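You operate a simulated robot arm through the tools that you are given. There is no shell and no other tool. Be economical: measure what you need, move in short steps, check, and stop when the job is done.

You run a simulated robot arm. Do the job below in one go: nothing can be reset, and whatever is moved stays where it is left.

JOB
Fit the blue sensor in the bracket, turn it till its lamp lights and clamp it.
Fine: the black sensor goes in the empty pocket; the green lever frees the bracket.

The check looks at the end state, three seconds after you hand in, the way a careful person would. Anything else that was tipped, shoved, dropped, spilled or broken makes it a failure.

ROBOT AND FRAMES
A 7-joint arm with a two-finger parallel gripper, fixed in place. Base frame: the origin is at the foot of the arm, x ahead of it, y to its left, z up; the work surface is at about z = 0.723. Lengths are in m, angles in degrees, forces in N, time in s.
With the tool pointing down near the work surface it reaches from about 0.18 to 0.68 m from the base axis. Its first joint turns from -66.0 to 66.0 degrees. Payload 2.4 kg.
The tool frame sits at the grasp point between the pads (the TCP): z along the fingers, y along the line on which they close. The tips reach 0.03 m beyond it. Largest opening 0.094 m; finger width 0.028, thickness 0.01; the body of the gripper, 0.05 by 0.096 m, starts 0.055 m behind the TCP.
Orientation is that of the tool frame in the base frame, as a unit quaternion [x, y, z, w]. With the fingers straight down and closing along the base's y, the tool's x points along the base's -x, its y along +y and its z along -z.

CONTROLS
- The arm moves only by the tool play_rows. Its argument "series" is a list that holds one entry, the list of rows, each a list of 7 numbers: the shift along the tool's x, y, z in units of 150 mm (1.0 is 150 mm), then the turn, a rotation vector about the tool's x, y, z in units of 90 degrees (1.0 is 90 degrees), then the finger opening in cm, from 0 to 9.4. In form: [[[x, y, z, wx, wy, wz, fingers], ...]]. A call has 1 to 10 rows; each row is the pose to reach, as a shift and turn from the pose commanded when the call began, along the tool's axes at that moment. A call with a number of a shift or a turn outside -1 to 1 is refused whole. Rows are played at 5 a second. More than 0.05 m and 8.6 degrees between two rows, or a gripper value outside its range, and nothing of the call is played. Where a pose cannot be reached the arm comes as near as it can. A force on the tool above 70 N (or 10 N above the force at the start of the call, whichever is more), or a blocked arm, ends the call early, and 0.2 s more pass. The fingers move at their own pace (about 0.153 m/s each) and stop on an object; they squeeze with about 33 N. The grip force told is the motor's: it shows also when the fingers shut on nothing. Time passes only in rows, and 0.2 s behind the last, so rows that repeat a pose let the fingers close. The reply holds the time, the measured pose of the TCP, the force on the tool along the base axes, the opening and the grip force, in the units named above and with some noise.
- Cameras (640 x 400 px; columns grow to the right, rows downward): "scene" is fixed at [0.0268, 0.4681, 1.4355]; the picture's right is [-0.85, -0.53, 0.00], its down [-0.34, 0.54, -0.77] and it looks along [0.41, -0.65, -0.64] (base axes); focal length 370 px, centre (320, 200). "wrist" rides on the gripper at [0.076, 0.014, -0.102] in the tool frame; the picture's right is [-0.18, 0.98, 0.00], its down [-0.75, -0.14, -0.64] and it looks along [-0.63, -0.12, 0.77] (tool axes); focal length 243 px, centre (320, 200). There is no depth. A picture from a camera that has moved, and an enlarged one, comes with that camera's place and axes in the base frame and with its lens.
- grab_frame(camera): a new picture of that camera. No time passes.
- close_up(camera, box): a new picture of the part [left, top, right, bottom] of that camera's present view, enlarged. No time passes.
- sign_off(): hands the job in; it is judged then, once.

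Work in short steps. Places have to be worked out from the pictures, the camera data and where the tool is seen: move nearer, look again, correct. Check each grasp and each placing, and mend what went wrong. You have 120 turns and 76 pictures in all, those below and enlarged ones among them. Open the gripper and draw the arm clear of the work before you hand the job in, unless the task says otherwise; then end with one line.

The tools are called after "Call:" as name(argument=value, ...) on one line, values as JSON. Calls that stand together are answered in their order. play_rows: Moves the arm, as the interface text tells. Its arguments: {"type":"object","properties":{"series":{"type":"array"}},"required":["series"]} The other tools are called the same way: grab_frame (camera) takes a picture; close_up (camera, box) takes an enlarged picture of a part of a camera's view; sign_off () hands the job in.

At the start:

```text
time_s: 0.0
position: [0.4071, 0.0674, 1.0804]
tool_rot: [0.001, 1.0, 0.0, 0.001]
wrist_force: [-0.7, -0.5, 1.1]
gripper_width: 0.0939
grasp_force: 0.0
```

scene: 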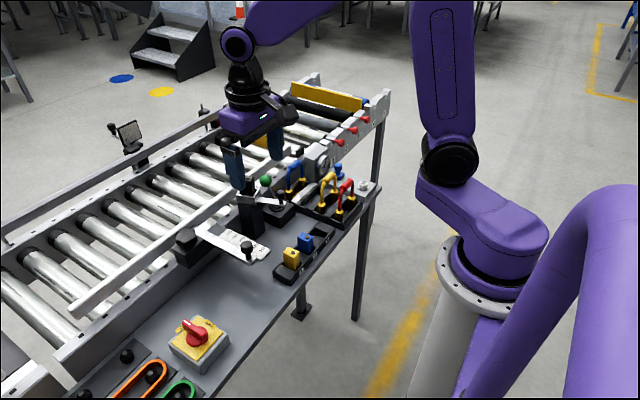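
wrist: 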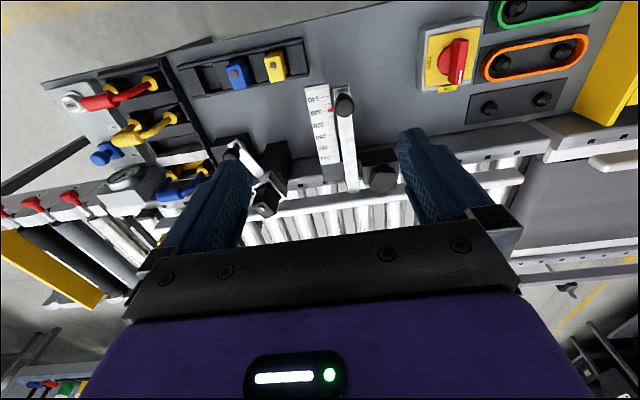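

The pictures show a side panel with a tray holding blue and yellow sensors, a bracket with a black sensor and a lever. I look closer first.

Call:
close_up(camera="scene", box=[160, 140, 390, 290])

Call:
close_up(camera="wrist", box=[160, 20, 400, 220])

```text
2.67 times, centred on (275, 215) of scene
camera zoom: at [0.0268, 0.4681, 1.4355], right [-0.85, -0.53, 0.0], down [-0.34, 0.54, -0.77], along [0.41, -0.65, -0.64], focal length 988 px, centre (440, 160)
```

zoom: 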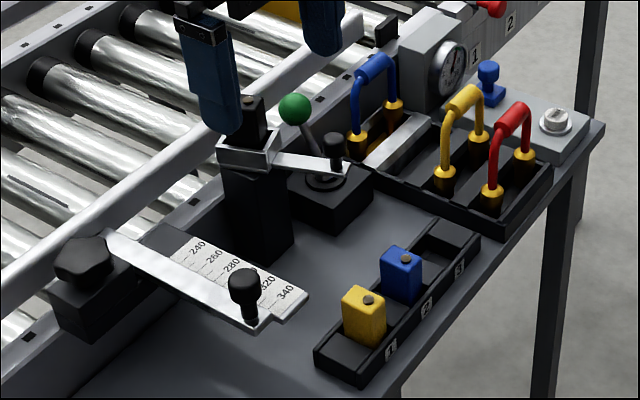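

```text
2.00 times, centred on (280, 120) of wrist
camera zoom: at [0.3305, 0.081, 1.1821], right [0.18, 0.98, 0.0], down [0.75, -0.14, 0.64], along [0.63, -0.12, -0.77], focal length 485 px, centre (400, 360)
```

zoom: 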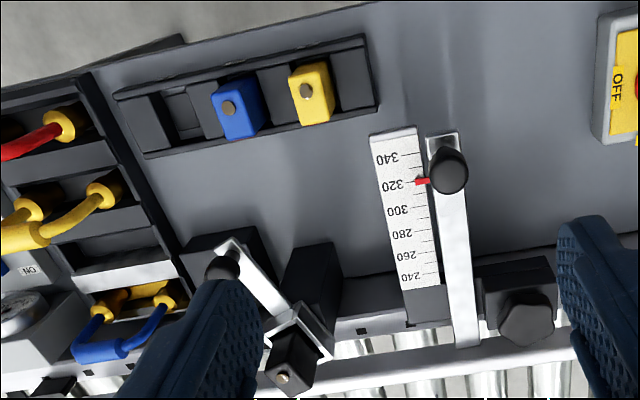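

The bracket is hidden behind the finger; I shift back and toward -y so it lies between the fingers for a clear look.

Call:
play_rows(series=[[[0.2, -0.2, 0, 0, 0, 0, 9.4], [0.4, -0.4, 0, 0, 0, 0, 9.4], [0.6, -0.6, 0, 0, 0, 0, 9.4], [0.7, -0.75, 0, 0, 0, 0, 9.4]]])

Call:
grab_frame(camera="wrist")

Call:
close_up(camera="scene", box=[220, 150, 330, 240])

```text
time_s: 1.0
position: [0.3018, -0.0455, 1.0801]
tool_rot: [0.0, 1.0, 0.0, 0.0]
wrist_force: [0.0, -0.5, -0.4]
gripper_width: 0.0938
grasp_force: 0.1
```

```text
71 pictures are left
camera wrist: at [0.225, -0.0311, 1.1818], right [0.18, 0.98, 0.0], down [0.75, -0.14, 0.64], along [0.63, -0.12, -0.77], focal length 243 px, centre (320, 200)
```

wrist: 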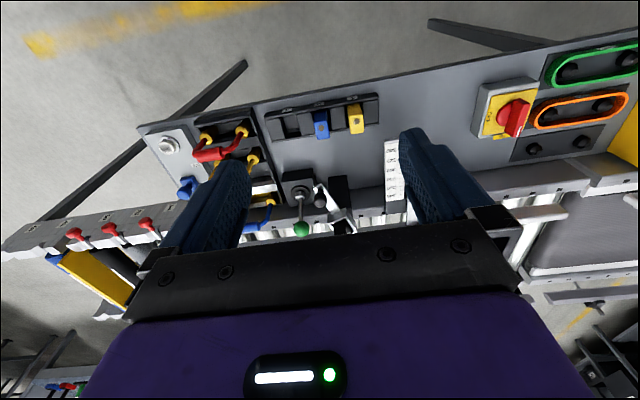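

```text
4.44 times, centred on (275, 195) of scene
camera zoom: at [0.0268, 0.4681, 1.4355], right [-0.85, -0.53, 0.0], down [-0.34, 0.54, -0.77], along [0.41, -0.65, -0.64], focal length 1646 px, centre (520, 222)
```

zoom: 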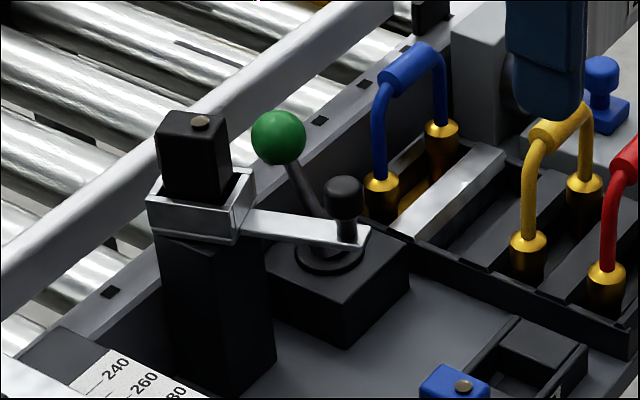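

The layout is clear: a swivelling collar with a black-knob arm, and a green clamp lever on a box beside it. Enlarging the wrist view to triangulate.

Call:
close_up(camera="wrist", box=[230, 80, 410, 240])

Call:
close_up(camera="scene", box=[260, 210, 350, 290])

```text
2.50 times, centred on (320, 160) of wrist
camera zoom: at [0.225, -0.0311, 1.1818], right [0.18, 0.98, 0.0], down [0.75, -0.14, 0.64], along [0.63, -0.12, -0.77], focal length 606 px, centre (320, 300)
```

zoom: 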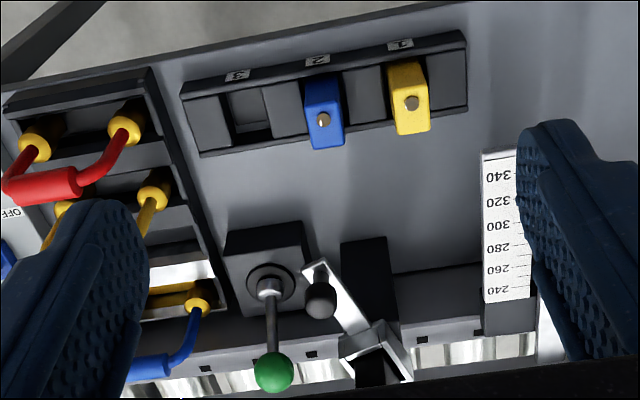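

```text
5.00 times, centred on (305, 250) of scene
camera zoom: at [0.0268, 0.4681, 1.4355], right [-0.85, -0.53, 0.0], down [-0.34, 0.54, -0.77], along [0.41, -0.65, -0.64], focal length 1852 px, centre (395, -50)
```

zoom: 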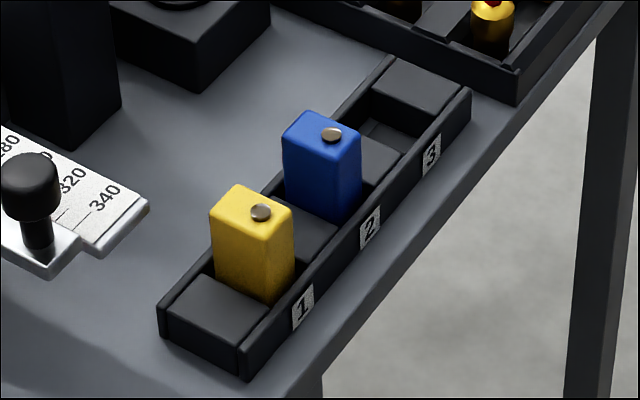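

Triangulated: blue lamp ≈(0.394,-0.061,0.781), yellow ≈(0.394,0,0.78), so pocket 3 is near y≈-0.12; green ball ≈(0.58,-0.137,0.831) on a pivot ≈(0.554,-0.140,0.745); arm knob ≈(0.483,-0.08,0.867). I move nearer to see the bracket from above.

Call:
play_rows(series=[[[-0.28, -0.03, 0.05, 0, 0, 0, 9.4], [-0.56, -0.03, 0.1, 0, 0, 0, 9.4], [-0.84, -0.03, 0.13, 0, 0, 0, 9.4]]])

Call:
close_up(camera="wrist", box=[240, 130, 400, 240])

```text
time_s: 1.8
position: [0.4267, -0.0509, 1.0596]
tool_rot: [-0.001, 1.0, 0.0, -0.001]
wrist_force: [0.6, 0.1, -0.4]
gripper_width: 0.0939
grasp_force: 0.0
```

```text
3.64 times, centred on (320, 185) of wrist
camera zoom: at [0.3507, -0.0362, 1.1612], right [0.18, 0.98, 0.0], down [0.75, -0.14, 0.64], along [0.63, -0.12, -0.77], focal length 882 px, centre (320, 254)
```

zoom: 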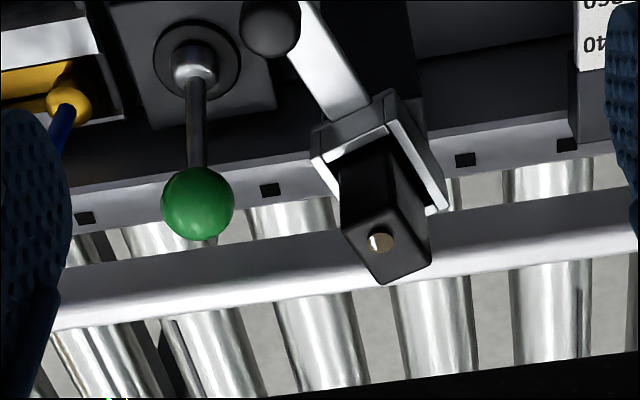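

The collar is turned about 20°, black sensor centre ≈(0.561,-0.049), top z≈0.903. I go above the green ball first to check its position close up.

Call:
play_rows(series=[[[-0.24, -0.145, 0.1, 0, 0, 0, 6], [-0.48, -0.29, 0.2, 0, 0, 0, 6], [-0.72, -0.43, 0.3, 0, 0, 0, 6], [-0.955, -0.574, 0.4, 0, 0, 0, 6]]])

Call:
grab_frame(camera="wrist")

Call:
close_up(camera="scene", box=[220, 130, 350, 230])

```text
time_s: 2.8
position: [0.5713, -0.1369, 0.9993]
tool_rot: [-0.001, 1.0, 0.0, 0.0]
wrist_force: [-0.7, 0.5, 0.2]
gripper_width: 0.0601
grasp_force: 0.0
```

```text
66 pictures are left
camera wrist: at [0.4942, -0.1228, 1.1023], right [0.18, 0.98, 0.0], down [0.75, -0.14, 0.64], along [0.63, -0.12, -0.77], focal length 243 px, centre (320, 200)
```

wrist: 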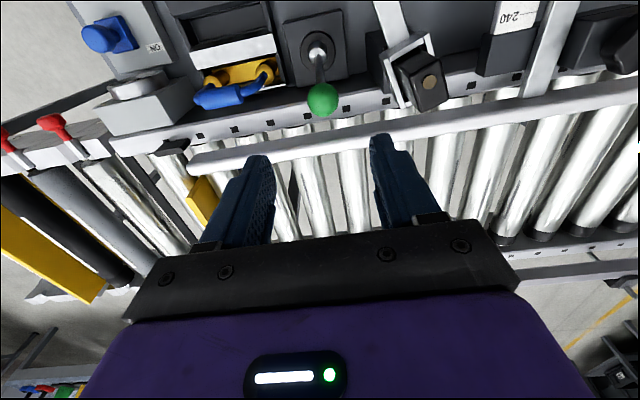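

```text
4.00 times, centred on (285, 180) of scene
camera zoom: at [0.0267, 0.4681, 1.4355], right [-0.85, -0.53, 0.0], down [-0.34, 0.54, -0.77], along [0.41, -0.65, -0.64], focal length 1482 px, centre (460, 280)
```

zoom: 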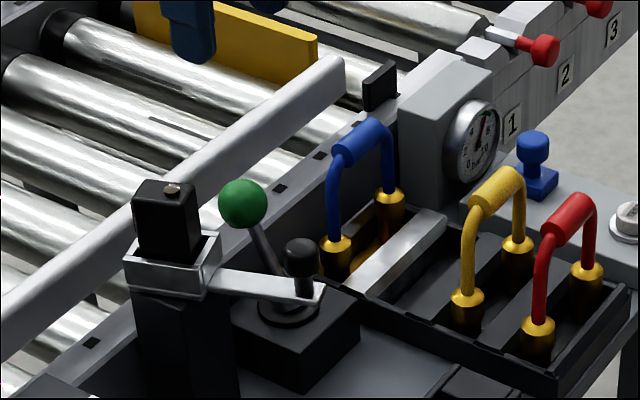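

Ball confirmed at ≈(0.578,-0.137,0.831). Descending over it with the fingers open 6 cm.

Call:
play_rows(series=[[[-0.045, 0, 0.3, 0, 0, 0, 6], [-0.045, 0, 0.6, 0, 0, 0, 6], [-0.045, 0, 0.9, 0, 0, 0, 6]]])

Call:
play_rows(series=[[[0, 0, 0.1, 0, 0, 0, 6], [0, 0, 0.2, 0, 0, 0, 6], [0, 0, 0.2, 0, 0, 0, 2.5], [0, 0, 0.2, 0, 0, 0, 2.5]]])

Call:
close_up(camera="scene", box=[220, 130, 350, 230])

```text
time_s: 3.6
position: [0.5781, -0.1393, 0.867]
tool_rot: [0.0, 1.0, 0.0, 0.0]
wrist_force: [-0.1, -0.7, 0.2]
gripper_width: 0.0602
grasp_force: 0.0
```

```text
time_s: 4.6
position: [0.5781, -0.1354, 0.8355]
tool_rot: [-0.001, 1.0, 0.001, -0.001]
wrist_force: [-1.7, 13.6, 2.9]
gripper_width: 0.0331
grasp_force: 44.7
```

```text
4.00 times, centred on (285, 180) of scene
camera zoom: at [0.0266, 0.4684, 1.4353], right [-0.85, -0.53, 0.0], down [-0.34, 0.54, -0.77], along [0.41, -0.65, -0.64], focal length 1482 px, centre (460, 280)
```

zoom: 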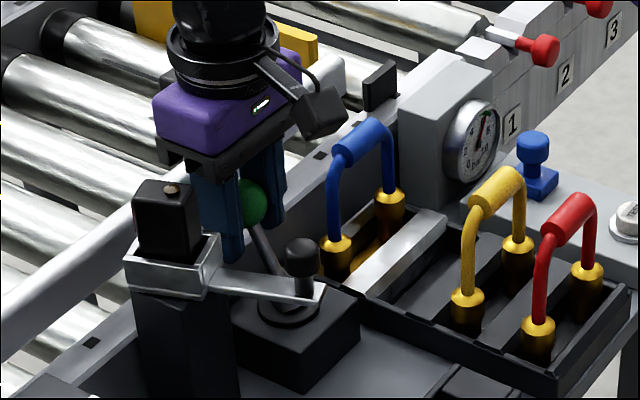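

Ball is gripped (33 mm). I try moving it gently toward -x on its arc and watch the force.

Call:
play_rows(series=[[[0.04, 0.02, -0.01, 0, 0, 0, 2.5], [0.08, 0.02, -0.018, 0, 0, 0, 2.5], [0.11, 0.02, -0.02, 0, 0, 0, 2.5]]])

```text
time_s: 5.4
position: [0.564, -0.1355, 0.8417]
tool_rot: [0.002, 1.0, -0.001, 0.005]
wrist_force: [18.5, 4.9, 4.0]
gripper_width: 0.0337
grasp_force: 44.4
```

It moves with moderate resistance (18 N); I continue over the arc.

Call:
play_rows(series=[[[0.05, 0, -0.01, 0, 0, 0, 2.5], [0.1, 0, -0.01, 0, 0, 0, 2.5], [0.15, 0, -0.005, 0, 0, 0, 2.5]]])

Call:
close_up(camera="scene", box=[220, 130, 350, 230])

```text
time_s: 6.2
position: [0.5434, -0.1355, 0.8417]
tool_rot: [0.002, 1.0, -0.001, 0.006]
wrist_force: [18.0, -3.5, 11.3]
gripper_width: 0.0338
grasp_force: 45.5
```

```text
4.00 times, centred on (285, 180) of scene
camera zoom: at [0.027, 0.4681, 1.4355], right [-0.85, -0.53, 0.0], down [-0.34, 0.54, -0.77], along [0.41, -0.65, -0.64], focal length 1482 px, centre (460, 280)
```

zoom: 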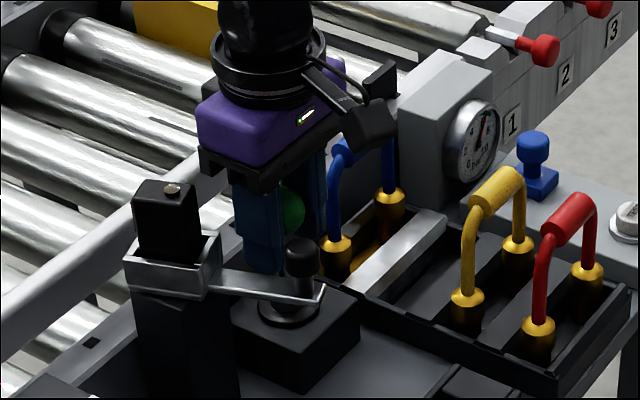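

It is a toggle tilting about y. Continuing past centre, with the height following the arc down.

Call:
play_rows(series=[[[0.04, 0, 0.015, 0, 0, 0, 2.5], [0.08, 0, 0.03, 0, 0, 0, 2.5], [0.12, 0, 0.05, 0, 0, 0, 2.5]]])

```text
time_s: 7.0
position: [0.5249, -0.1351, 0.834]
tool_rot: [0.001, 1.0, -0.002, 0.004]
wrist_force: [10.3, -7.6, 22.8]
gripper_width: 0.0338
grasp_force: 45.1
```

Call:
play_rows(series=[[[0.03, 0, 0.02, 0, 0, 0, 2.5], [0.06, 0, 0.04, 0, 0, 0, 2.5]]])

Call:
close_up(camera="scene", box=[220, 130, 350, 230])

```text
time_s: 7.6
position: [0.5124, -0.135, 0.8258]
tool_rot: [0.001, 1.0, 0.0, 0.0]
wrist_force: [-5.0, -12.5, 22.9]
gripper_width: 0.0336
grasp_force: 45.2
```

```text
4.00 times, centred on (285, 180) of scene
camera zoom: at [0.0263, 0.4679, 1.4355], right [-0.85, -0.53, 0.0], down [-0.34, 0.54, -0.77], along [0.41, -0.65, -0.64], focal length 1482 px, centre (460, 280)
```

zoom: 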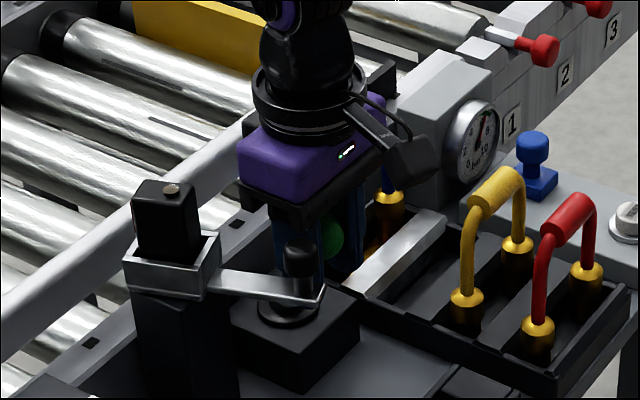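

The lever is past the mirrored position and now pulls by itself; I release and lift to see where it rests.

Call:
play_rows(series=[[[0, 0, 0, 0, 0, 0, 6], [0, 0, 0, 0, 0, 0, 6], [-0.05, 0, -0.3, 0, 0, 0, 6], [-0.05, 0, -0.6, 0, 0, 0, 6], [-0.05, 0, -0.9, 0, 0, 0, 6]]])

Call:
close_up(camera="scene", box=[220, 130, 350, 230])

Call:
grab_frame(camera="wrist")

```text
time_s: 8.8
position: [0.5204, -0.1348, 0.9589]
tool_rot: [0.0, 1.0, 0.0, -0.001]
wrist_force: [-0.4, -0.3, 0.7]
gripper_width: 0.0601
grasp_force: 0.1
```

```text
4.00 times, centred on (285, 180) of scene
camera zoom: at [0.0268, 0.4681, 1.4355], right [-0.85, -0.53, 0.0], down [-0.34, 0.54, -0.77], along [0.41, -0.65, -0.64], focal length 1482 px, centre (460, 280)
```

zoom: 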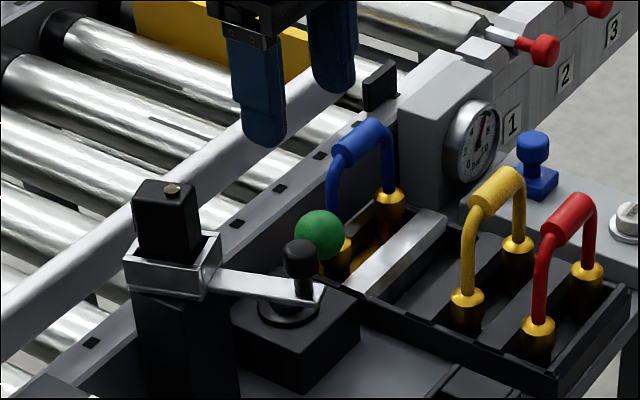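

```text
60 pictures are left
camera wrist: at [0.4434, -0.1202, 1.0623], right [0.18, 0.98, 0.0], down [0.75, -0.14, 0.64], along [0.63, -0.12, -0.77], focal length 243 px, centre (320, 200)
```

wrist: 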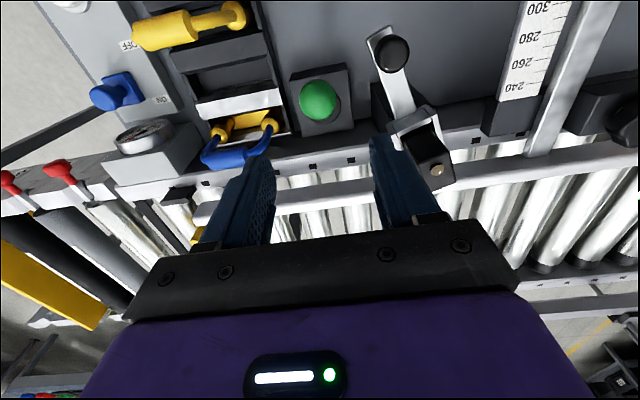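

The lever stays tilted to -x (ball ≈(0.517,-0.135)), presumably free. Next I hover over the black sensor with the gripper turned +20° to match.

Call:
play_rows(series=[[[0, 0, -0.15, 0, 0, -0.07, 6], [-0.1, 0.2, -0.174, 0, 0, -0.15, 6], [-0.2, 0.4, -0.174, 0, 0, -0.222, 6], [-0.271, 0.572, -0.174, 0, 0, -0.222, 6]]])

Call:
close_up(camera="wrist", box=[220, 40, 420, 180])

```text
time_s: 9.8
position: [0.5605, -0.0481, 0.9874]
tool_rot: [-0.174, 0.985, 0.001, -0.001]
wrist_force: [0.0, -0.3, 0.3]
gripper_width: 0.0602
grasp_force: 0.0
```

```text
2.86 times, centred on (320, 110) of wrist
camera zoom: at [0.4839, -0.0608, 1.0897], right [-0.16, 0.99, 0.0], down [0.76, 0.13, 0.64], along [0.63, 0.11, -0.77], focal length 693 px, centre (320, 457)
```

zoom: 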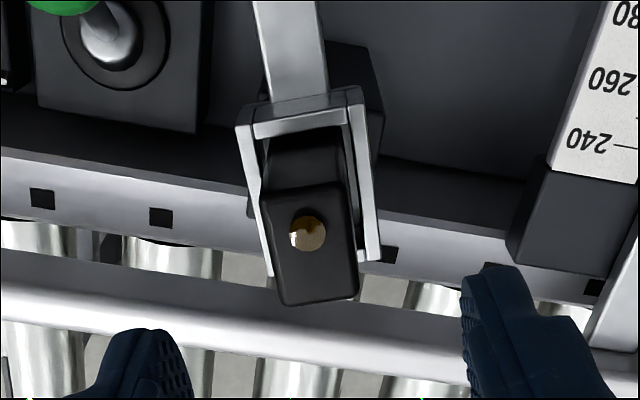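

Refined: centre ≈(0.5627,-0.049), yaw ≈17°, lamp offset toward the arm side. I correct and descend to grip it just above the collar.

Call:
play_rows(series=[[[-0.011, -0.012, 0.2, 0, 0, 0.033, 5], [-0.011, -0.012, 0.4, 0, 0, 0.033, 5], [-0.011, -0.012, 0.55, 0, 0, 0.033, 5]]])

Call:
close_up(camera="scene", box=[210, 150, 310, 230])

Call:
close_up(camera="wrist", box=[240, 60, 400, 240])

```text
time_s: 10.6
position: [0.5632, -0.0498, 0.9049]
tool_rot: [-0.148, 0.989, 0.0, 0.0]
wrist_force: [-0.2, -0.3, 1.2]
gripper_width: 0.05
grasp_force: 0.0
```

```text
5.00 times, centred on (260, 190) of scene
camera zoom: at [0.0268, 0.4681, 1.4355], right [-0.85, -0.53, 0.0], down [-0.34, 0.54, -0.77], along [0.41, -0.65, -0.64], focal length 1852 px, centre (620, 250)
```

zoom: 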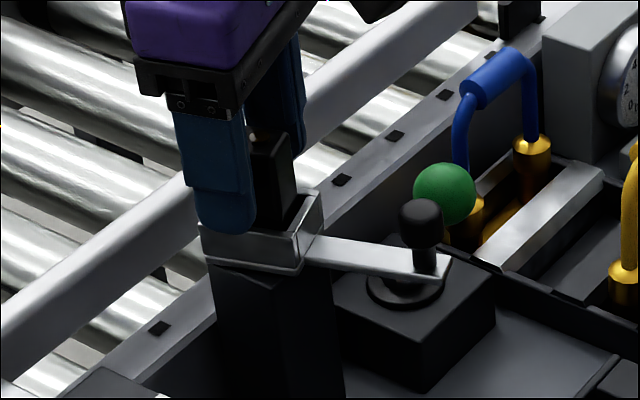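

```text
2.22 times, centred on (320, 150) of wrist
camera zoom: at [0.486, -0.0586, 1.0072], right [-0.11, 0.99, 0.0], down [0.76, 0.08, 0.64], along [0.64, 0.07, -0.77], focal length 539 px, centre (320, 311)
```

zoom: 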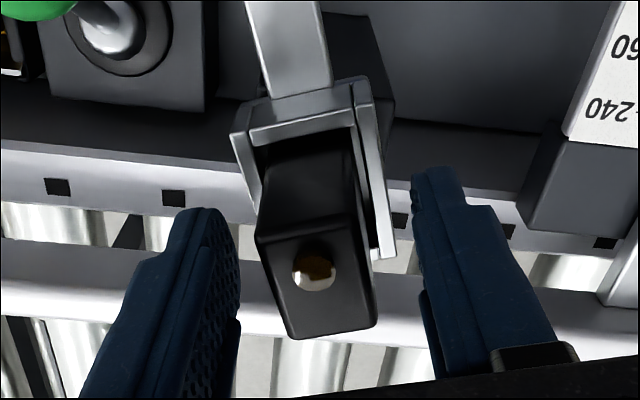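

Fingers straddle the sensor and clear the collar. Closing.

Call:
play_rows(series=[[[0, 0, 0, 0, 0, 0, 3], [0, 0, 0, 0, 0, 0, 1.5], [0, 0, 0, 0, 0, 0, 1.5]]])

```text
time_s: 11.4
position: [0.563, -0.0499, 0.9048]
tool_rot: [-0.148, 0.989, 0.0, 0.0]
wrist_force: [-0.6, -0.7, 0.8]
gripper_width: 0.0273
grasp_force: 33.4
```

Gripped at 27 mm with no side force. Lifting gently.

Call:
play_rows(series=[[[0, 0, -0.05, 0, 0, 0, 1.5], [0, 0, -0.1, 0, 0, 0, 1.5]]])

Call:
close_up(camera="scene", box=[210, 150, 310, 230])

```text
time_s: 12.0
position: [0.5624, -0.0505, 0.9183]
tool_rot: [-0.148, 0.989, 0.0, 0.0]
wrist_force: [-0.8, -1.0, -1.0]
gripper_width: 0.0274
grasp_force: 33.0
```

```text
5.00 times, centred on (260, 190) of scene
camera zoom: at [0.0268, 0.4681, 1.4355], right [-0.85, -0.53, 0.0], down [-0.34, 0.54, -0.77], along [0.41, -0.65, -0.64], focal length 1852 px, centre (620, 250)
```

zoom: 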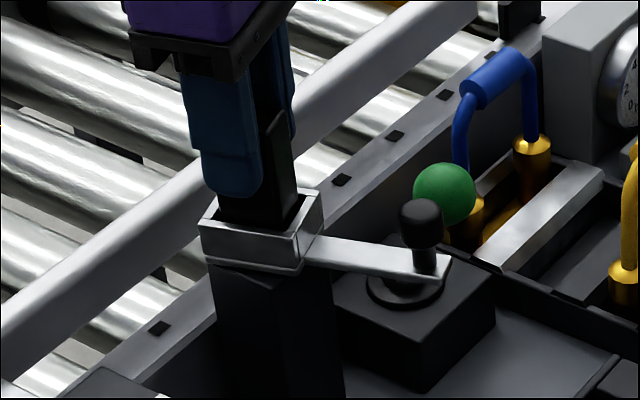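

The sensor slides out freely, so the lever has freed it. Lifting fully and looking at the bracket.

Call:
play_rows(series=[[[0, 0, -0.2, 0, 0, 0, 1.5], [0, 0, -0.4, 0, 0, 0, 1.5], [0, 0, -0.6, 0, 0, 0, 1.5], [0, 0, -0.8, 0, 0, 0, 1.5]]])

Call:
close_up(camera="scene", box=[210, 110, 330, 230])

Call:
grab_frame(camera="wrist")

```text
time_s: 13.0
position: [0.5634, -0.0507, 1.0395]
tool_rot: [-0.149, 0.989, 0.0, 0.0]
wrist_force: [-0.3, 0.8, 0.0]
gripper_width: 0.0278
grasp_force: 33.7
```

```text
3.33 times, centred on (270, 170) of scene
camera zoom: at [0.0268, 0.4681, 1.4355], right [-0.85, -0.53, 0.0], down [-0.34, 0.54, -0.77], along [0.41, -0.65, -0.64], focal length 1235 px, centre (487, 300)
```

zoom: 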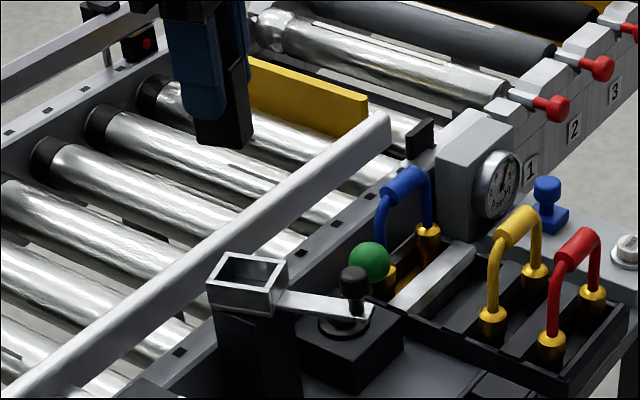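

```text
54 pictures are left
camera wrist: at [0.4854, -0.0588, 1.1424], right [-0.11, 0.99, 0.0], down [0.76, 0.08, 0.64], along [0.64, 0.07, -0.77], focal length 243 px, centre (320, 200)
```

wrist: 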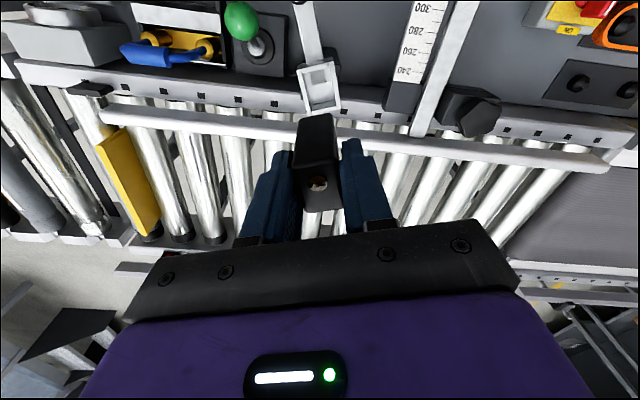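

The black sensor is out (hangs ≈55–60 mm below TCP). I carry it toward the tray, turning back to yaw 0.

Call:
play_rows(series=[[[0.23, 0, 0, 0, 0, 0.063, 1.5], [0.46, 0, 0, 0, 0, 0.127, 1.5], [0.696, 0.005, 0, 0, 0, 0.19, 1.5]]])

Call:
play_rows(series=[[[0.2, 0, 0.1, 0, 0, 0, 1.5], [0.4, 0, 0.25, 0, 0, 0, 1.5], [0.6, 0, 0.4, 0, 0, 0, 1.5]]])

Call:
close_up(camera="wrist", box=[220, 40, 400, 220])

```text
time_s: 13.8
position: [0.4611, -0.0775, 1.0395]
tool_rot: [0.003, 1.0, -0.001, -0.001]
wrist_force: [0.9, 0.6, -0.7]
gripper_width: 0.0276
grasp_force: 32.4
```

```text
time_s: 14.6
position: [0.3716, -0.0766, 0.9794]
tool_rot: [0.001, 1.0, 0.0, 0.0]
wrist_force: [0.4, -0.1, -0.9]
gripper_width: 0.0276
grasp_force: 33.1
```

```text
2.22 times, centred on (310, 130) of wrist
camera zoom: at [0.2949, -0.0622, 1.0819], right [0.19, 0.98, 0.0], down [0.75, -0.14, 0.64], along [0.63, -0.12, -0.77], focal length 539 px, centre (342, 356)
```

zoom: 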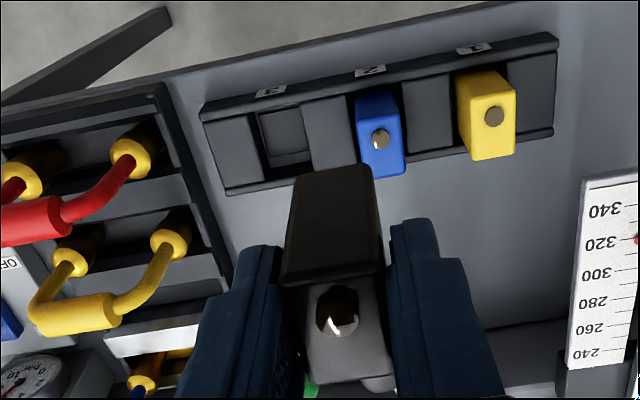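

Pocket 3 centre comes out ≈(0.3985,-0.120); the lamp in hand sits 5 mm to -x of TCP just as with the tray sensors, so orientation matches. Moving above pocket 3.

Call:
play_rows(series=[[[-0.09, -0.15, 0.15, 0, 0, 0, 1.5], [-0.179, -0.289, 0.4, 0, 0, 0, 1.5], [-0.179, -0.289, 0.7, 0, 0, 0, 1.5], [-0.179, -0.289, 0.82, 0, 0, 0, 1.5]]])

Call:
close_up(camera="scene", box=[270, 190, 370, 280])

Call:
close_up(camera="wrist", box=[220, 40, 400, 220])

```text
time_s: 15.6
position: [0.3992, -0.1234, 0.8559]
tool_rot: [0.001, 1.0, 0.0, 0.0]
wrist_force: [0.1, 0.2, -1.1]
gripper_width: 0.0273
grasp_force: 32.8
```

```text
4.44 times, centred on (320, 235) of scene
camera zoom: at [0.0268, 0.4681, 1.4355], right [-0.85, -0.53, 0.0], down [-0.34, 0.54, -0.77], along [0.41, -0.65, -0.64], focal length 1646 px, centre (320, 44)
```

zoom: 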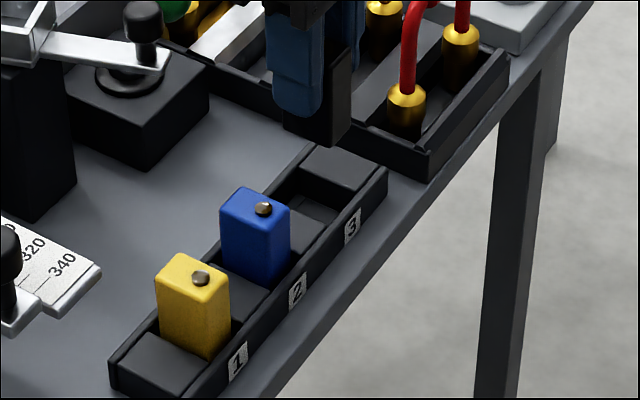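

```text
2.22 times, centred on (310, 130) of wrist
camera zoom: at [0.322, -0.1082, 0.9575], right [0.19, 0.98, 0.0], down [0.75, -0.14, 0.64], along [0.63, -0.12, -0.77], focal length 539 px, centre (342, 356)
```

zoom: 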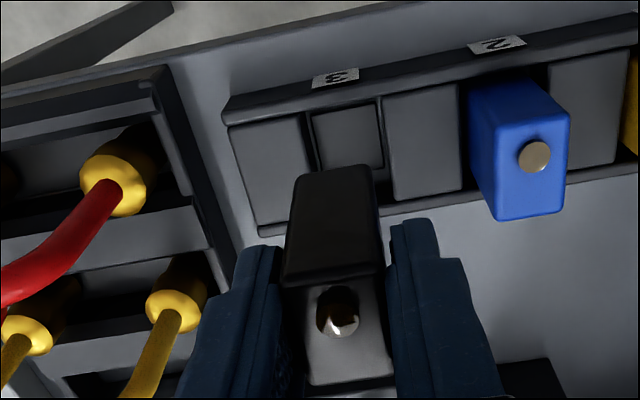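

Comparing lamp-in-hand with the tray lamps: I need about +3.5 mm in y and +1.5 mm in x. Correcting and lowering partway.

Call:
play_rows(series=[[[-0.01, 0.023, 0, 0, 0, 0, 1.5], [-0.01, 0.023, 0.1, 0, 0, 0, 1.5], [-0.01, 0.023, 0.22, 0, 0, 0, 1.5], [-0.01, 0.023, 0.22, 0, 0, 0, 1.5]]])

Call:
close_up(camera="wrist", box=[220, 40, 400, 220])

Call:
close_up(camera="scene", box=[300, 190, 370, 245])

```text
time_s: 16.6
position: [0.4002, -0.1187, 0.8218]
tool_rot: [0.0, 1.0, 0.001, 0.0]
wrist_force: [0.0, 0.2, -1.0]
gripper_width: 0.0276
grasp_force: 32.7
```

```text
2.22 times, centred on (310, 130) of wrist
camera zoom: at [0.3243, -0.1046, 0.9253], right [0.19, 0.98, 0.0], down [0.75, -0.14, 0.64], along [0.63, -0.12, -0.77], focal length 539 px, centre (342, 356)
```

zoom: 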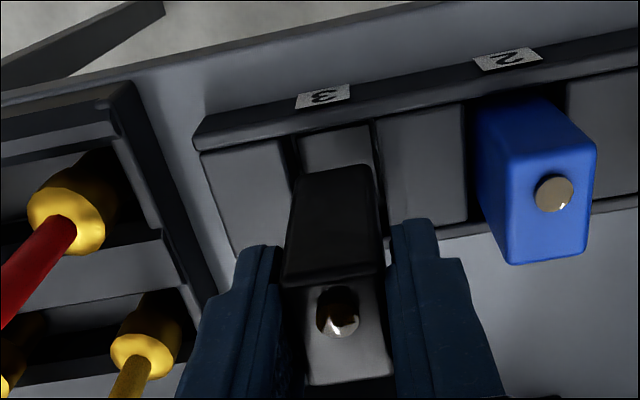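

```text
7.27 times, centred on (335, 218) of scene
camera zoom: at [0.0268, 0.4681, 1.4355], right [-0.85, -0.53, 0.0], down [-0.34, 0.54, -0.77], along [0.41, -0.65, -0.64], focal length 2694 px, centre (211, 73)
```

zoom: 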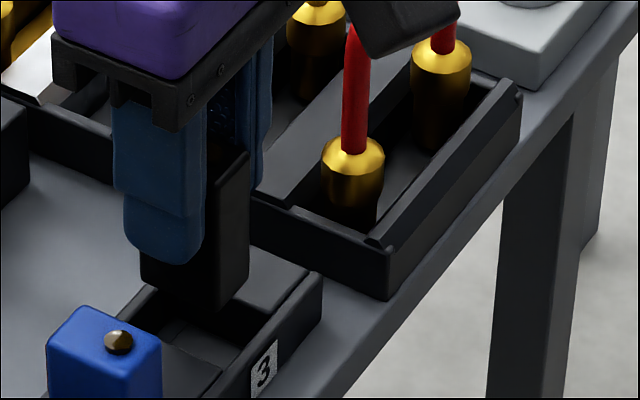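

Alignment now agrees within a millimetre. Lowering into the pocket in small steps with the force limit as a guard.

Call:
play_rows(series=[[[-0.002, 0, 0.06, 0, 0, 0, 1.5], [-0.002, 0, 0.12, 0, 0, 0, 1.5], [-0.002, 0, 0.18, 0, 0, 0, 1.5]]])

Call:
close_up(camera="scene", box=[300, 190, 370, 245])

```text
time_s: 17.4
position: [0.4014, -0.1186, 0.7951]
tool_rot: [0.002, 1.0, 0.0, 0.0]
wrist_force: [0.1, -0.4, -1.3]
gripper_width: 0.0277
grasp_force: 32.6
```

```text
7.27 times, centred on (335, 218) of scene
camera zoom: at [0.0268, 0.4681, 1.4355], right [-0.85, -0.53, 0.0], down [-0.34, 0.54, -0.77], along [0.41, -0.65, -0.64], focal length 2694 px, centre (211, 73)
```

zoom: 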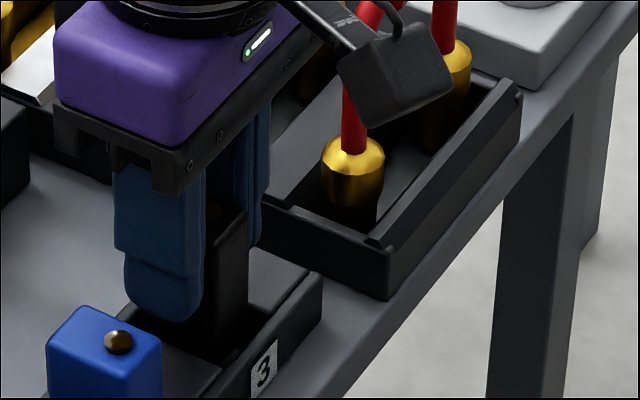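

It enters the pocket without force. Lowering the rest until contact.

Call:
play_rows(series=[[[0, 0, 0.04, 0, 0, 0, 1.5], [0, 0, 0.075, 0, 0, 0, 1.5], [0, 0, 0.095, 0, 0, 0, 1.5]]])

Call:
close_up(camera="scene", box=[300, 190, 370, 245])

```text
time_s: 18.2
position: [0.4015, -0.1196, 0.7812]
tool_rot: [0.001, 1.0, 0.0, 0.001]
wrist_force: [-3.7, 0.6, 31.0]
gripper_width: 0.0278
grasp_force: 33.1
```

```text
7.27 times, centred on (335, 218) of scene
camera zoom: at [0.0263, 0.4682, 1.4354], right [-0.85, -0.53, 0.0], down [-0.34, 0.54, -0.77], along [0.41, -0.65, -0.64], focal length 2694 px, centre (211, 73)
```

zoom: 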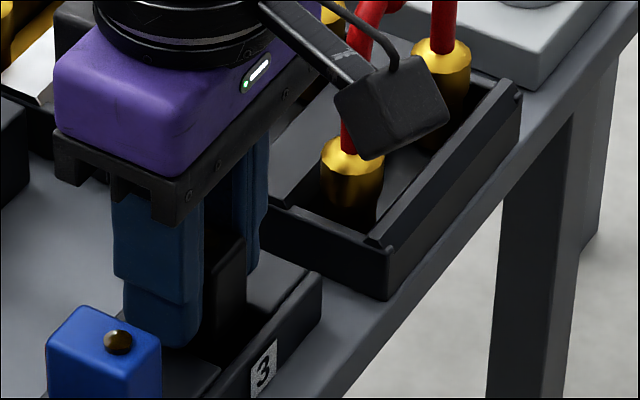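

Contact at 31 N at the expected seated height. Releasing and lifting.

Call:
play_rows(series=[[[0, 0, -0.01, 0, 0, 0, 4.2], [0, 0, -0.01, 0, 0, 0, 4.2], [0, 0, -0.2, 0, 0, 0, 4.2], [0, 0, -0.45, 0, 0, 0, 4.2]]])

Call:
close_up(camera="wrist", box=[220, 40, 400, 220])

Call:
close_up(camera="scene", box=[270, 190, 370, 280])

```text
time_s: 19.2
position: [0.4022, -0.1199, 0.8467]
tool_rot: [0.001, 1.0, 0.001, -0.001]
wrist_force: [0.0, -0.1, 0.5]
gripper_width: 0.0421
grasp_force: 0.0
```

```text
2.22 times, centred on (310, 130) of wrist
camera zoom: at [0.3257, -0.1049, 0.9506], right [0.19, 0.98, 0.0], down [0.75, -0.14, 0.64], along [0.63, -0.12, -0.77], focal length 539 px, centre (342, 356)
```

zoom: 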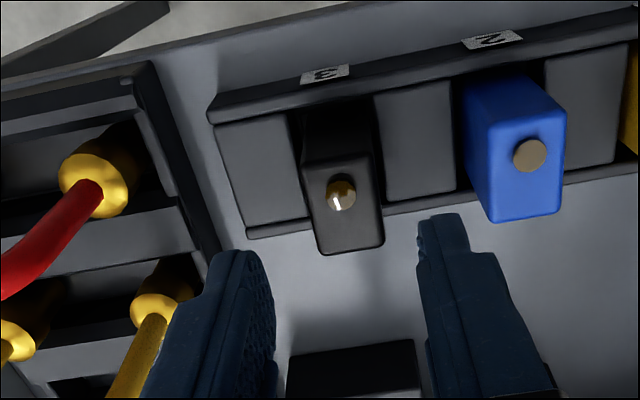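

```text
4.44 times, centred on (320, 235) of scene
camera zoom: at [0.0268, 0.4681, 1.4355], right [-0.85, -0.53, 0.0], down [-0.34, 0.54, -0.77], along [0.41, -0.65, -0.64], focal length 1646 px, centre (320, 44)
```

zoom: 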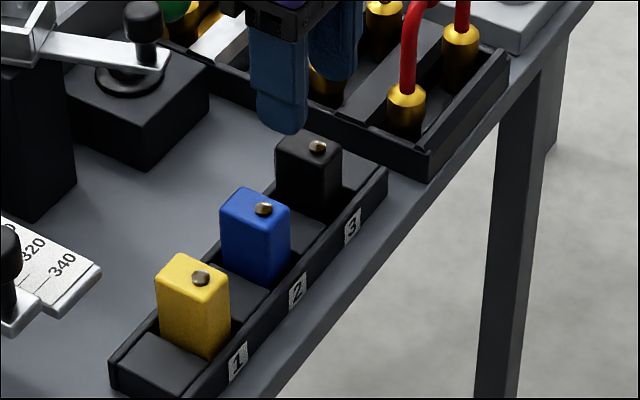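

Black sensor seated properly in pocket 3. Now moving over the blue sensor at ≈(0.3996,-0.059) and lowering.

Call:
play_rows(series=[[[0.017, 0.2, -0.05, 0, 0, 0, 4.2], [0.017, 0.407, -0.05, 0, 0, 0, 4.2], [0.017, 0.407, 0, 0, 0, 0, 4.2]]])

Call:
close_up(camera="wrist", box=[220, 40, 400, 220])

```text
time_s: 20.0
position: [0.3984, -0.0573, 0.8487]
tool_rot: [0.001, 1.0, 0.0, 0.0]
wrist_force: [0.4, -0.3, -1.6]
gripper_width: 0.0421
grasp_force: 0.0
```

```text
2.22 times, centred on (310, 130) of wrist
camera zoom: at [0.3224, -0.0422, 0.9519], right [0.19, 0.98, 0.0], down [0.75, -0.14, 0.64], along [0.63, -0.12, -0.77], focal length 539 px, centre (342, 356)
```

zoom: 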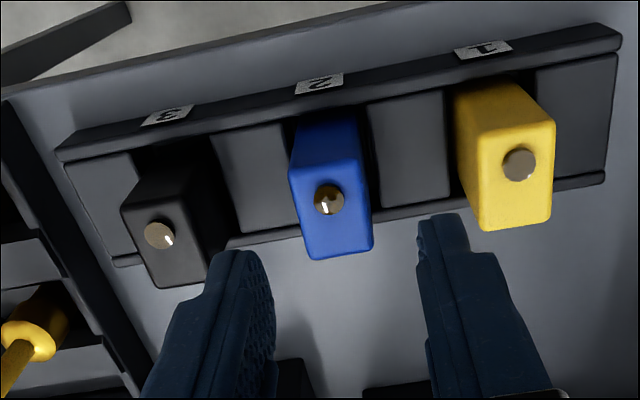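

Offset check: TCP should shift ≈+2 mm x and -3 mm y. Correcting and descending around the blue sensor, then closing.

Call:
play_rows(series=[[[-0.014, -0.02, 0, 0, 0, 0, 4.2], [-0.014, -0.02, 0.22, 0, 0, 0, 4.2], [-0.014, -0.02, 0.44, 0, 0, 0, 4.2], [-0.014, -0.02, 0.44, 0, 0, 0, 4.2]]])

Call:
play_rows(series=[[[0, 0, 0, 0, 0, 0, 3], [0, 0, 0, 0, 0, 0, 1.5], [0, 0, 0, 0, 0, 0, 1.5]]])

Call:
close_up(camera="wrist", box=[220, 40, 400, 220])

```text
time_s: 21.0
position: [0.4011, -0.0599, 0.7829]
tool_rot: [0.001, 1.0, 0.0, 0.001]
wrist_force: [0.5, 0.2, 1.0]
gripper_width: 0.042
grasp_force: 0.0
```

```text
time_s: 21.8
position: [0.401, -0.0589, 0.7833]
tool_rot: [0.001, 1.0, 0.0, 0.0]
wrist_force: [0.9, -0.1, -1.0]
gripper_width: 0.0273
grasp_force: 32.8
```

```text
2.22 times, centred on (310, 130) of wrist
camera zoom: at [0.3246, -0.045, 0.8853], right [0.19, 0.98, 0.0], down [0.75, -0.14, 0.64], along [0.63, -0.12, -0.77], focal length 539 px, centre (342, 356)
```

zoom: 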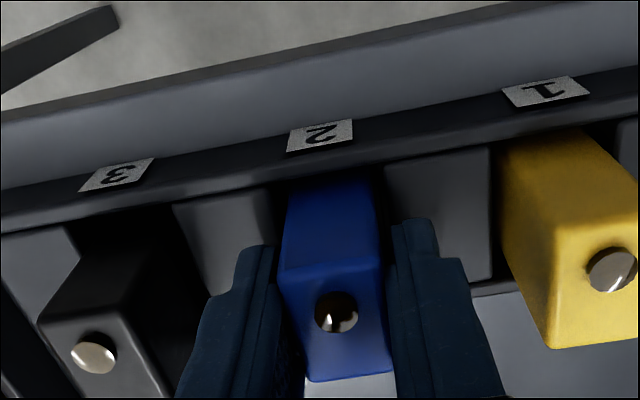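

Blue gripped identically to the black one. Lifting straight up.

Call:
play_rows(series=[[[0, 0, -0.1, 0, 0, 0, 1.5], [0, 0, -0.3, 0, 0, 0, 1.5], [0, 0, -0.6, 0, 0, 0, 1.5], [0, 0, -0.9, 0, 0, 0, 1.5]]])

Call:
play_rows(series=[[[0, 0, -0.3, 0, 0, 0, 1.5], [0, 0, -0.6, 0, 0, 0, 1.5], [-0.15, 0, -0.78, 0, 0, -0.06, 1.5], [-0.4, 0, -0.78, 0, 0, -0.12, 1.5], [-0.7, 0.05, -0.78, 0, 0, -0.19, 1.5]]])

Call:
close_up(camera="wrist", box=[220, 60, 420, 220])

Call:
close_up(camera="scene", box=[210, 130, 330, 230])

```text
time_s: 22.8
position: [0.3999, -0.0597, 0.9194]
tool_rot: [0.001, 1.0, 0.001, 0.0]
wrist_force: [0.1, -0.1, -0.4]
gripper_width: 0.0274
grasp_force: 33.0
```

```text
time_s: 24.0
position: [0.5078, -0.0531, 1.0353]
tool_rot: [-0.148, 0.989, 0.0, 0.0]
wrist_force: [0.1, 0.4, -0.9]
gripper_width: 0.0275
grasp_force: 33.1
```

```text
2.50 times, centred on (320, 140) of wrist
camera zoom: at [0.4299, -0.0619, 1.1376], right [-0.11, 0.99, 0.0], down [0.76, 0.09, 0.64], along [0.64, 0.07, -0.77], focal length 606 px, centre (320, 350)
```

zoom: 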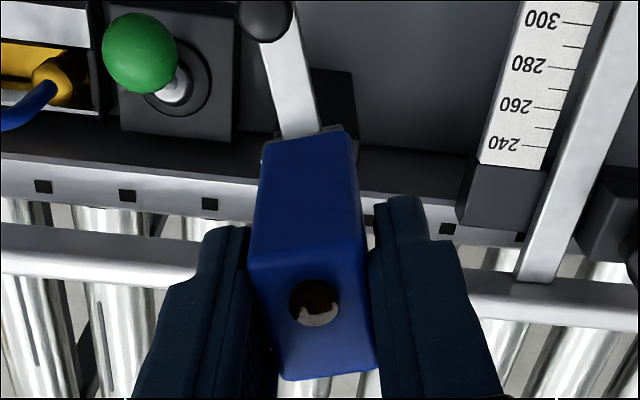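

```text
4.00 times, centred on (270, 180) of scene
camera zoom: at [0.0268, 0.4681, 1.4355], right [-0.85, -0.53, 0.0], down [-0.34, 0.54, -0.77], along [0.41, -0.65, -0.64], focal length 1482 px, centre (520, 280)
```

zoom: 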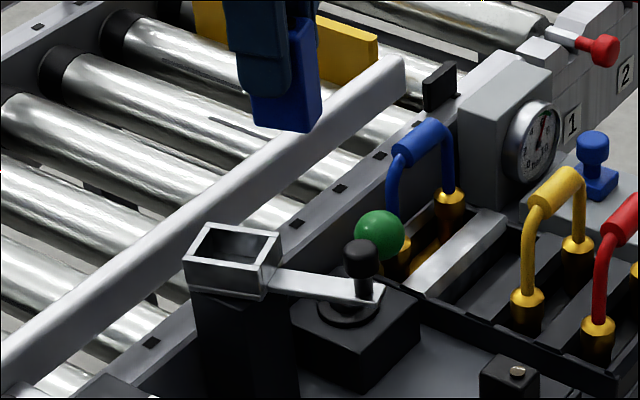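

I go to the same pose I had right after extracting the black sensor so the pictures can be compared.

Call:
play_rows(series=[[[-0.18, -0.047, -0.02, 0, 0, 0, 1.5], [-0.359, -0.094, -0.02, 0, 0, 0, 1.5], [-0.359, -0.094, -0.02, 0, 0, 0, 1.5]]])

Call:
grab_frame(camera="wrist")

Call:
close_up(camera="wrist", box=[260, 40, 380, 160])

```text
time_s: 24.8
position: [0.5621, -0.0522, 1.0389]
tool_rot: [-0.149, 0.989, 0.001, 0.0]
wrist_force: [0.0, -0.4, -1.2]
gripper_width: 0.0276
grasp_force: 32.9
```

```text
40 pictures are left
camera wrist: at [0.4852, -0.06, 1.1409], right [-0.11, 0.99, 0.0], down [0.76, 0.09, 0.64], along [0.64, 0.07, -0.77], focal length 243 px, centre (320, 200)
```

wrist: 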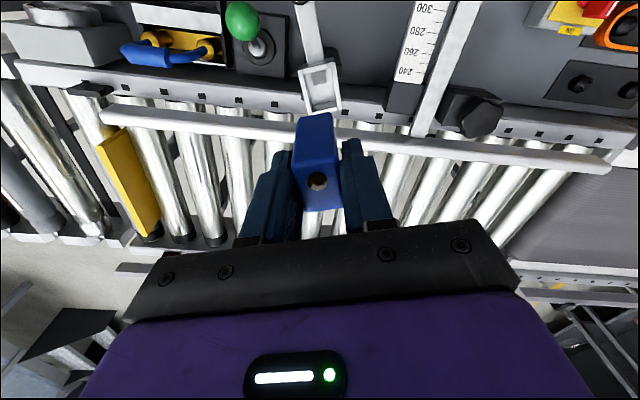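

```text
3.33 times, centred on (320, 100) of wrist
camera zoom: at [0.4852, -0.06, 1.1409], right [-0.11, 0.99, 0.0], down [0.76, 0.09, 0.64], along [0.64, 0.07, -0.77], focal length 809 px, centre (320, 533)
```

zoom: 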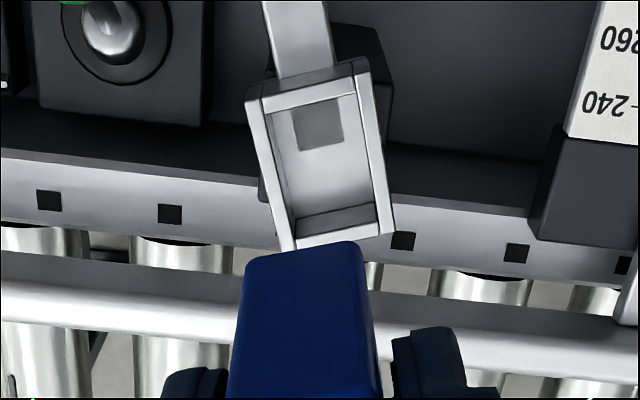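

Collar opening ≈(0.560–0.563,-0.050), yaw ≈17°. I shift +2 mm in y and lower to just above the collar.

Call:
play_rows(series=[[[0, 0.014, 0.2, 0, 0, 0, 1.5], [0, 0.014, 0.45, 0, 0, 0, 1.5], [0, 0.014, 0.65, 0, 0, 0, 1.5], [0, 0.014, 0.65, 0, 0, 0, 1.5]]])

Call:
close_up(camera="wrist", box=[260, 40, 380, 160])

Call:
close_up(camera="scene", box=[220, 160, 290, 220])

```text
time_s: 25.8
position: [0.5599, -0.0487, 0.9418]
tool_rot: [-0.147, 0.989, 0.0, -0.001]
wrist_force: [-0.2, -0.4, -1.3]
gripper_width: 0.0277
grasp_force: 33.1
```

```text
3.33 times, centred on (320, 100) of wrist
camera zoom: at [0.483, -0.0578, 1.0448], right [-0.11, 0.99, 0.0], down [0.76, 0.09, 0.64], along [0.64, 0.07, -0.77], focal length 809 px, centre (320, 533)
```

zoom: 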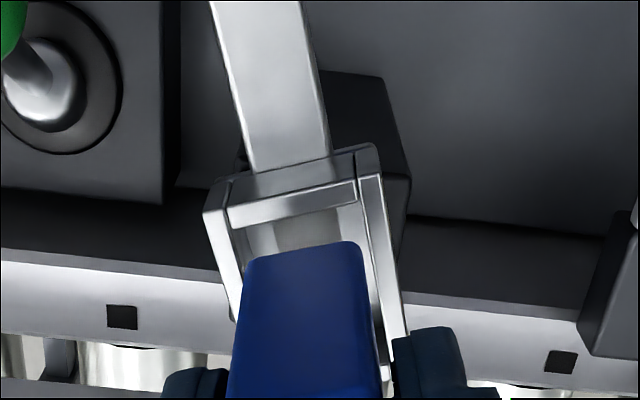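

```text
6.67 times, centred on (255, 190) of scene
camera zoom: at [0.0268, 0.4681, 1.4355], right [-0.85, -0.53, 0.0], down [-0.34, 0.54, -0.77], along [0.41, -0.65, -0.64], focal length 2470 px, centre (753, 267)
```

zoom: 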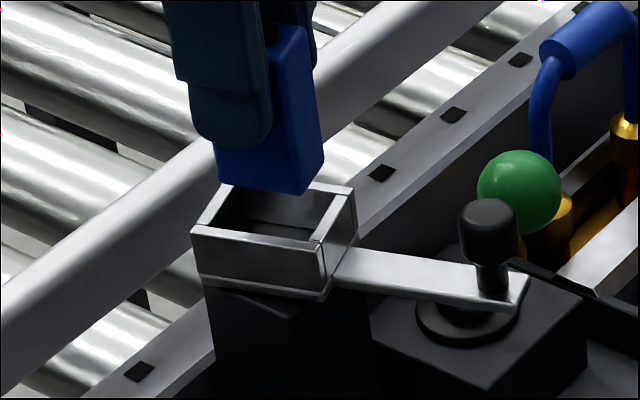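

Sensor bottom is ≈2 cm above the collar; it needs ≈-2 mm across and +1 mm along. Correcting and lowering to the rim.

Call:
play_rows(series=[[[-0.007, -0.013, 0, 0, 0, 0, 1.5], [-0.007, -0.013, 0.06, 0, 0, 0, 1.5], [-0.007, -0.013, 0.11, 0, 0, 0, 1.5]]])

Call:
close_up(camera="wrist", box=[260, 40, 380, 160])

Call:
close_up(camera="scene", box=[220, 160, 290, 220])

```text
time_s: 26.6
position: [0.5624, -0.049, 0.9249]
tool_rot: [-0.149, 0.989, 0.0, 0.0]
wrist_force: [-1.0, 0.2, 0.4]
gripper_width: 0.0275
grasp_force: 32.6
```

```text
3.33 times, centred on (320, 100) of wrist
camera zoom: at [0.4842, -0.0585, 1.0269], right [-0.11, 0.99, 0.0], down [0.76, 0.08, 0.64], along [0.64, 0.07, -0.77], focal length 809 px, centre (320, 533)
```

zoom: 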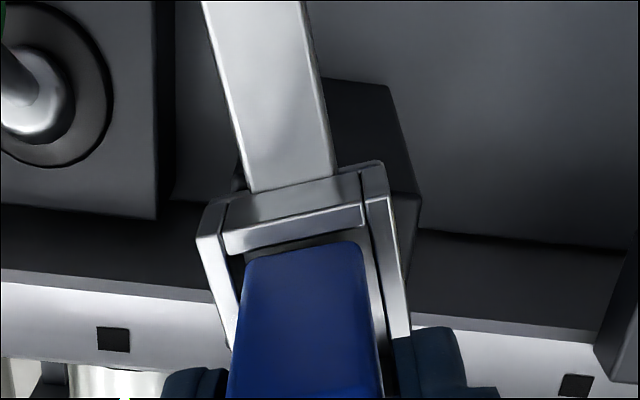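

```text
6.67 times, centred on (255, 190) of scene
camera zoom: at [0.0268, 0.4681, 1.4355], right [-0.85, -0.53, 0.0], down [-0.34, 0.54, -0.77], along [0.41, -0.65, -0.64], focal length 2470 px, centre (753, 267)
```

zoom: 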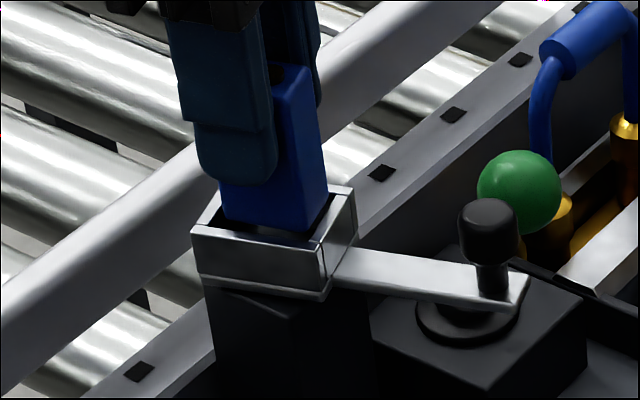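

The bottom is at the rim and slightly right of centre; nudging 0.8 mm and lowering in.

Call:
play_rows(series=[[[0, -0.005, 0.02, 0, 0, 0, 1.5], [0, -0.005, 0.05, 0, 0, 0, 1.5], [0, -0.005, 0.08, 0, 0, 0, 1.5]]])

Call:
close_up(camera="scene", box=[220, 160, 290, 220])

```text
time_s: 27.4
position: [0.5629, -0.0508, 0.9127]
tool_rot: [-0.148, 0.989, 0.0, 0.0]
wrist_force: [0.9, 0.5, -0.5]
gripper_width: 0.0276
grasp_force: 33.4
```

```text
6.67 times, centred on (255, 190) of scene
camera zoom: at [0.0268, 0.4681, 1.4355], right [-0.85, -0.53, 0.0], down [-0.34, 0.54, -0.77], along [0.41, -0.65, -0.64], focal length 2470 px, centre (753, 267)
```

zoom: 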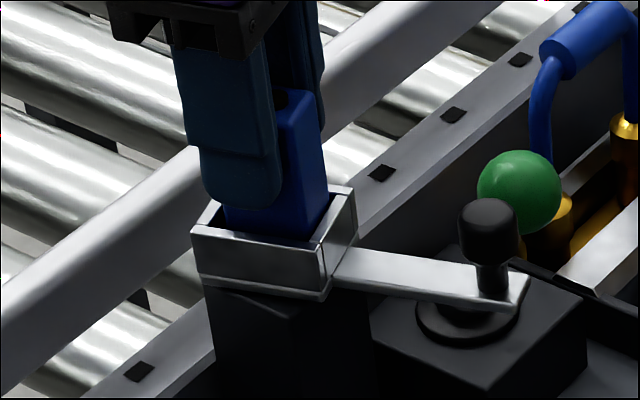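

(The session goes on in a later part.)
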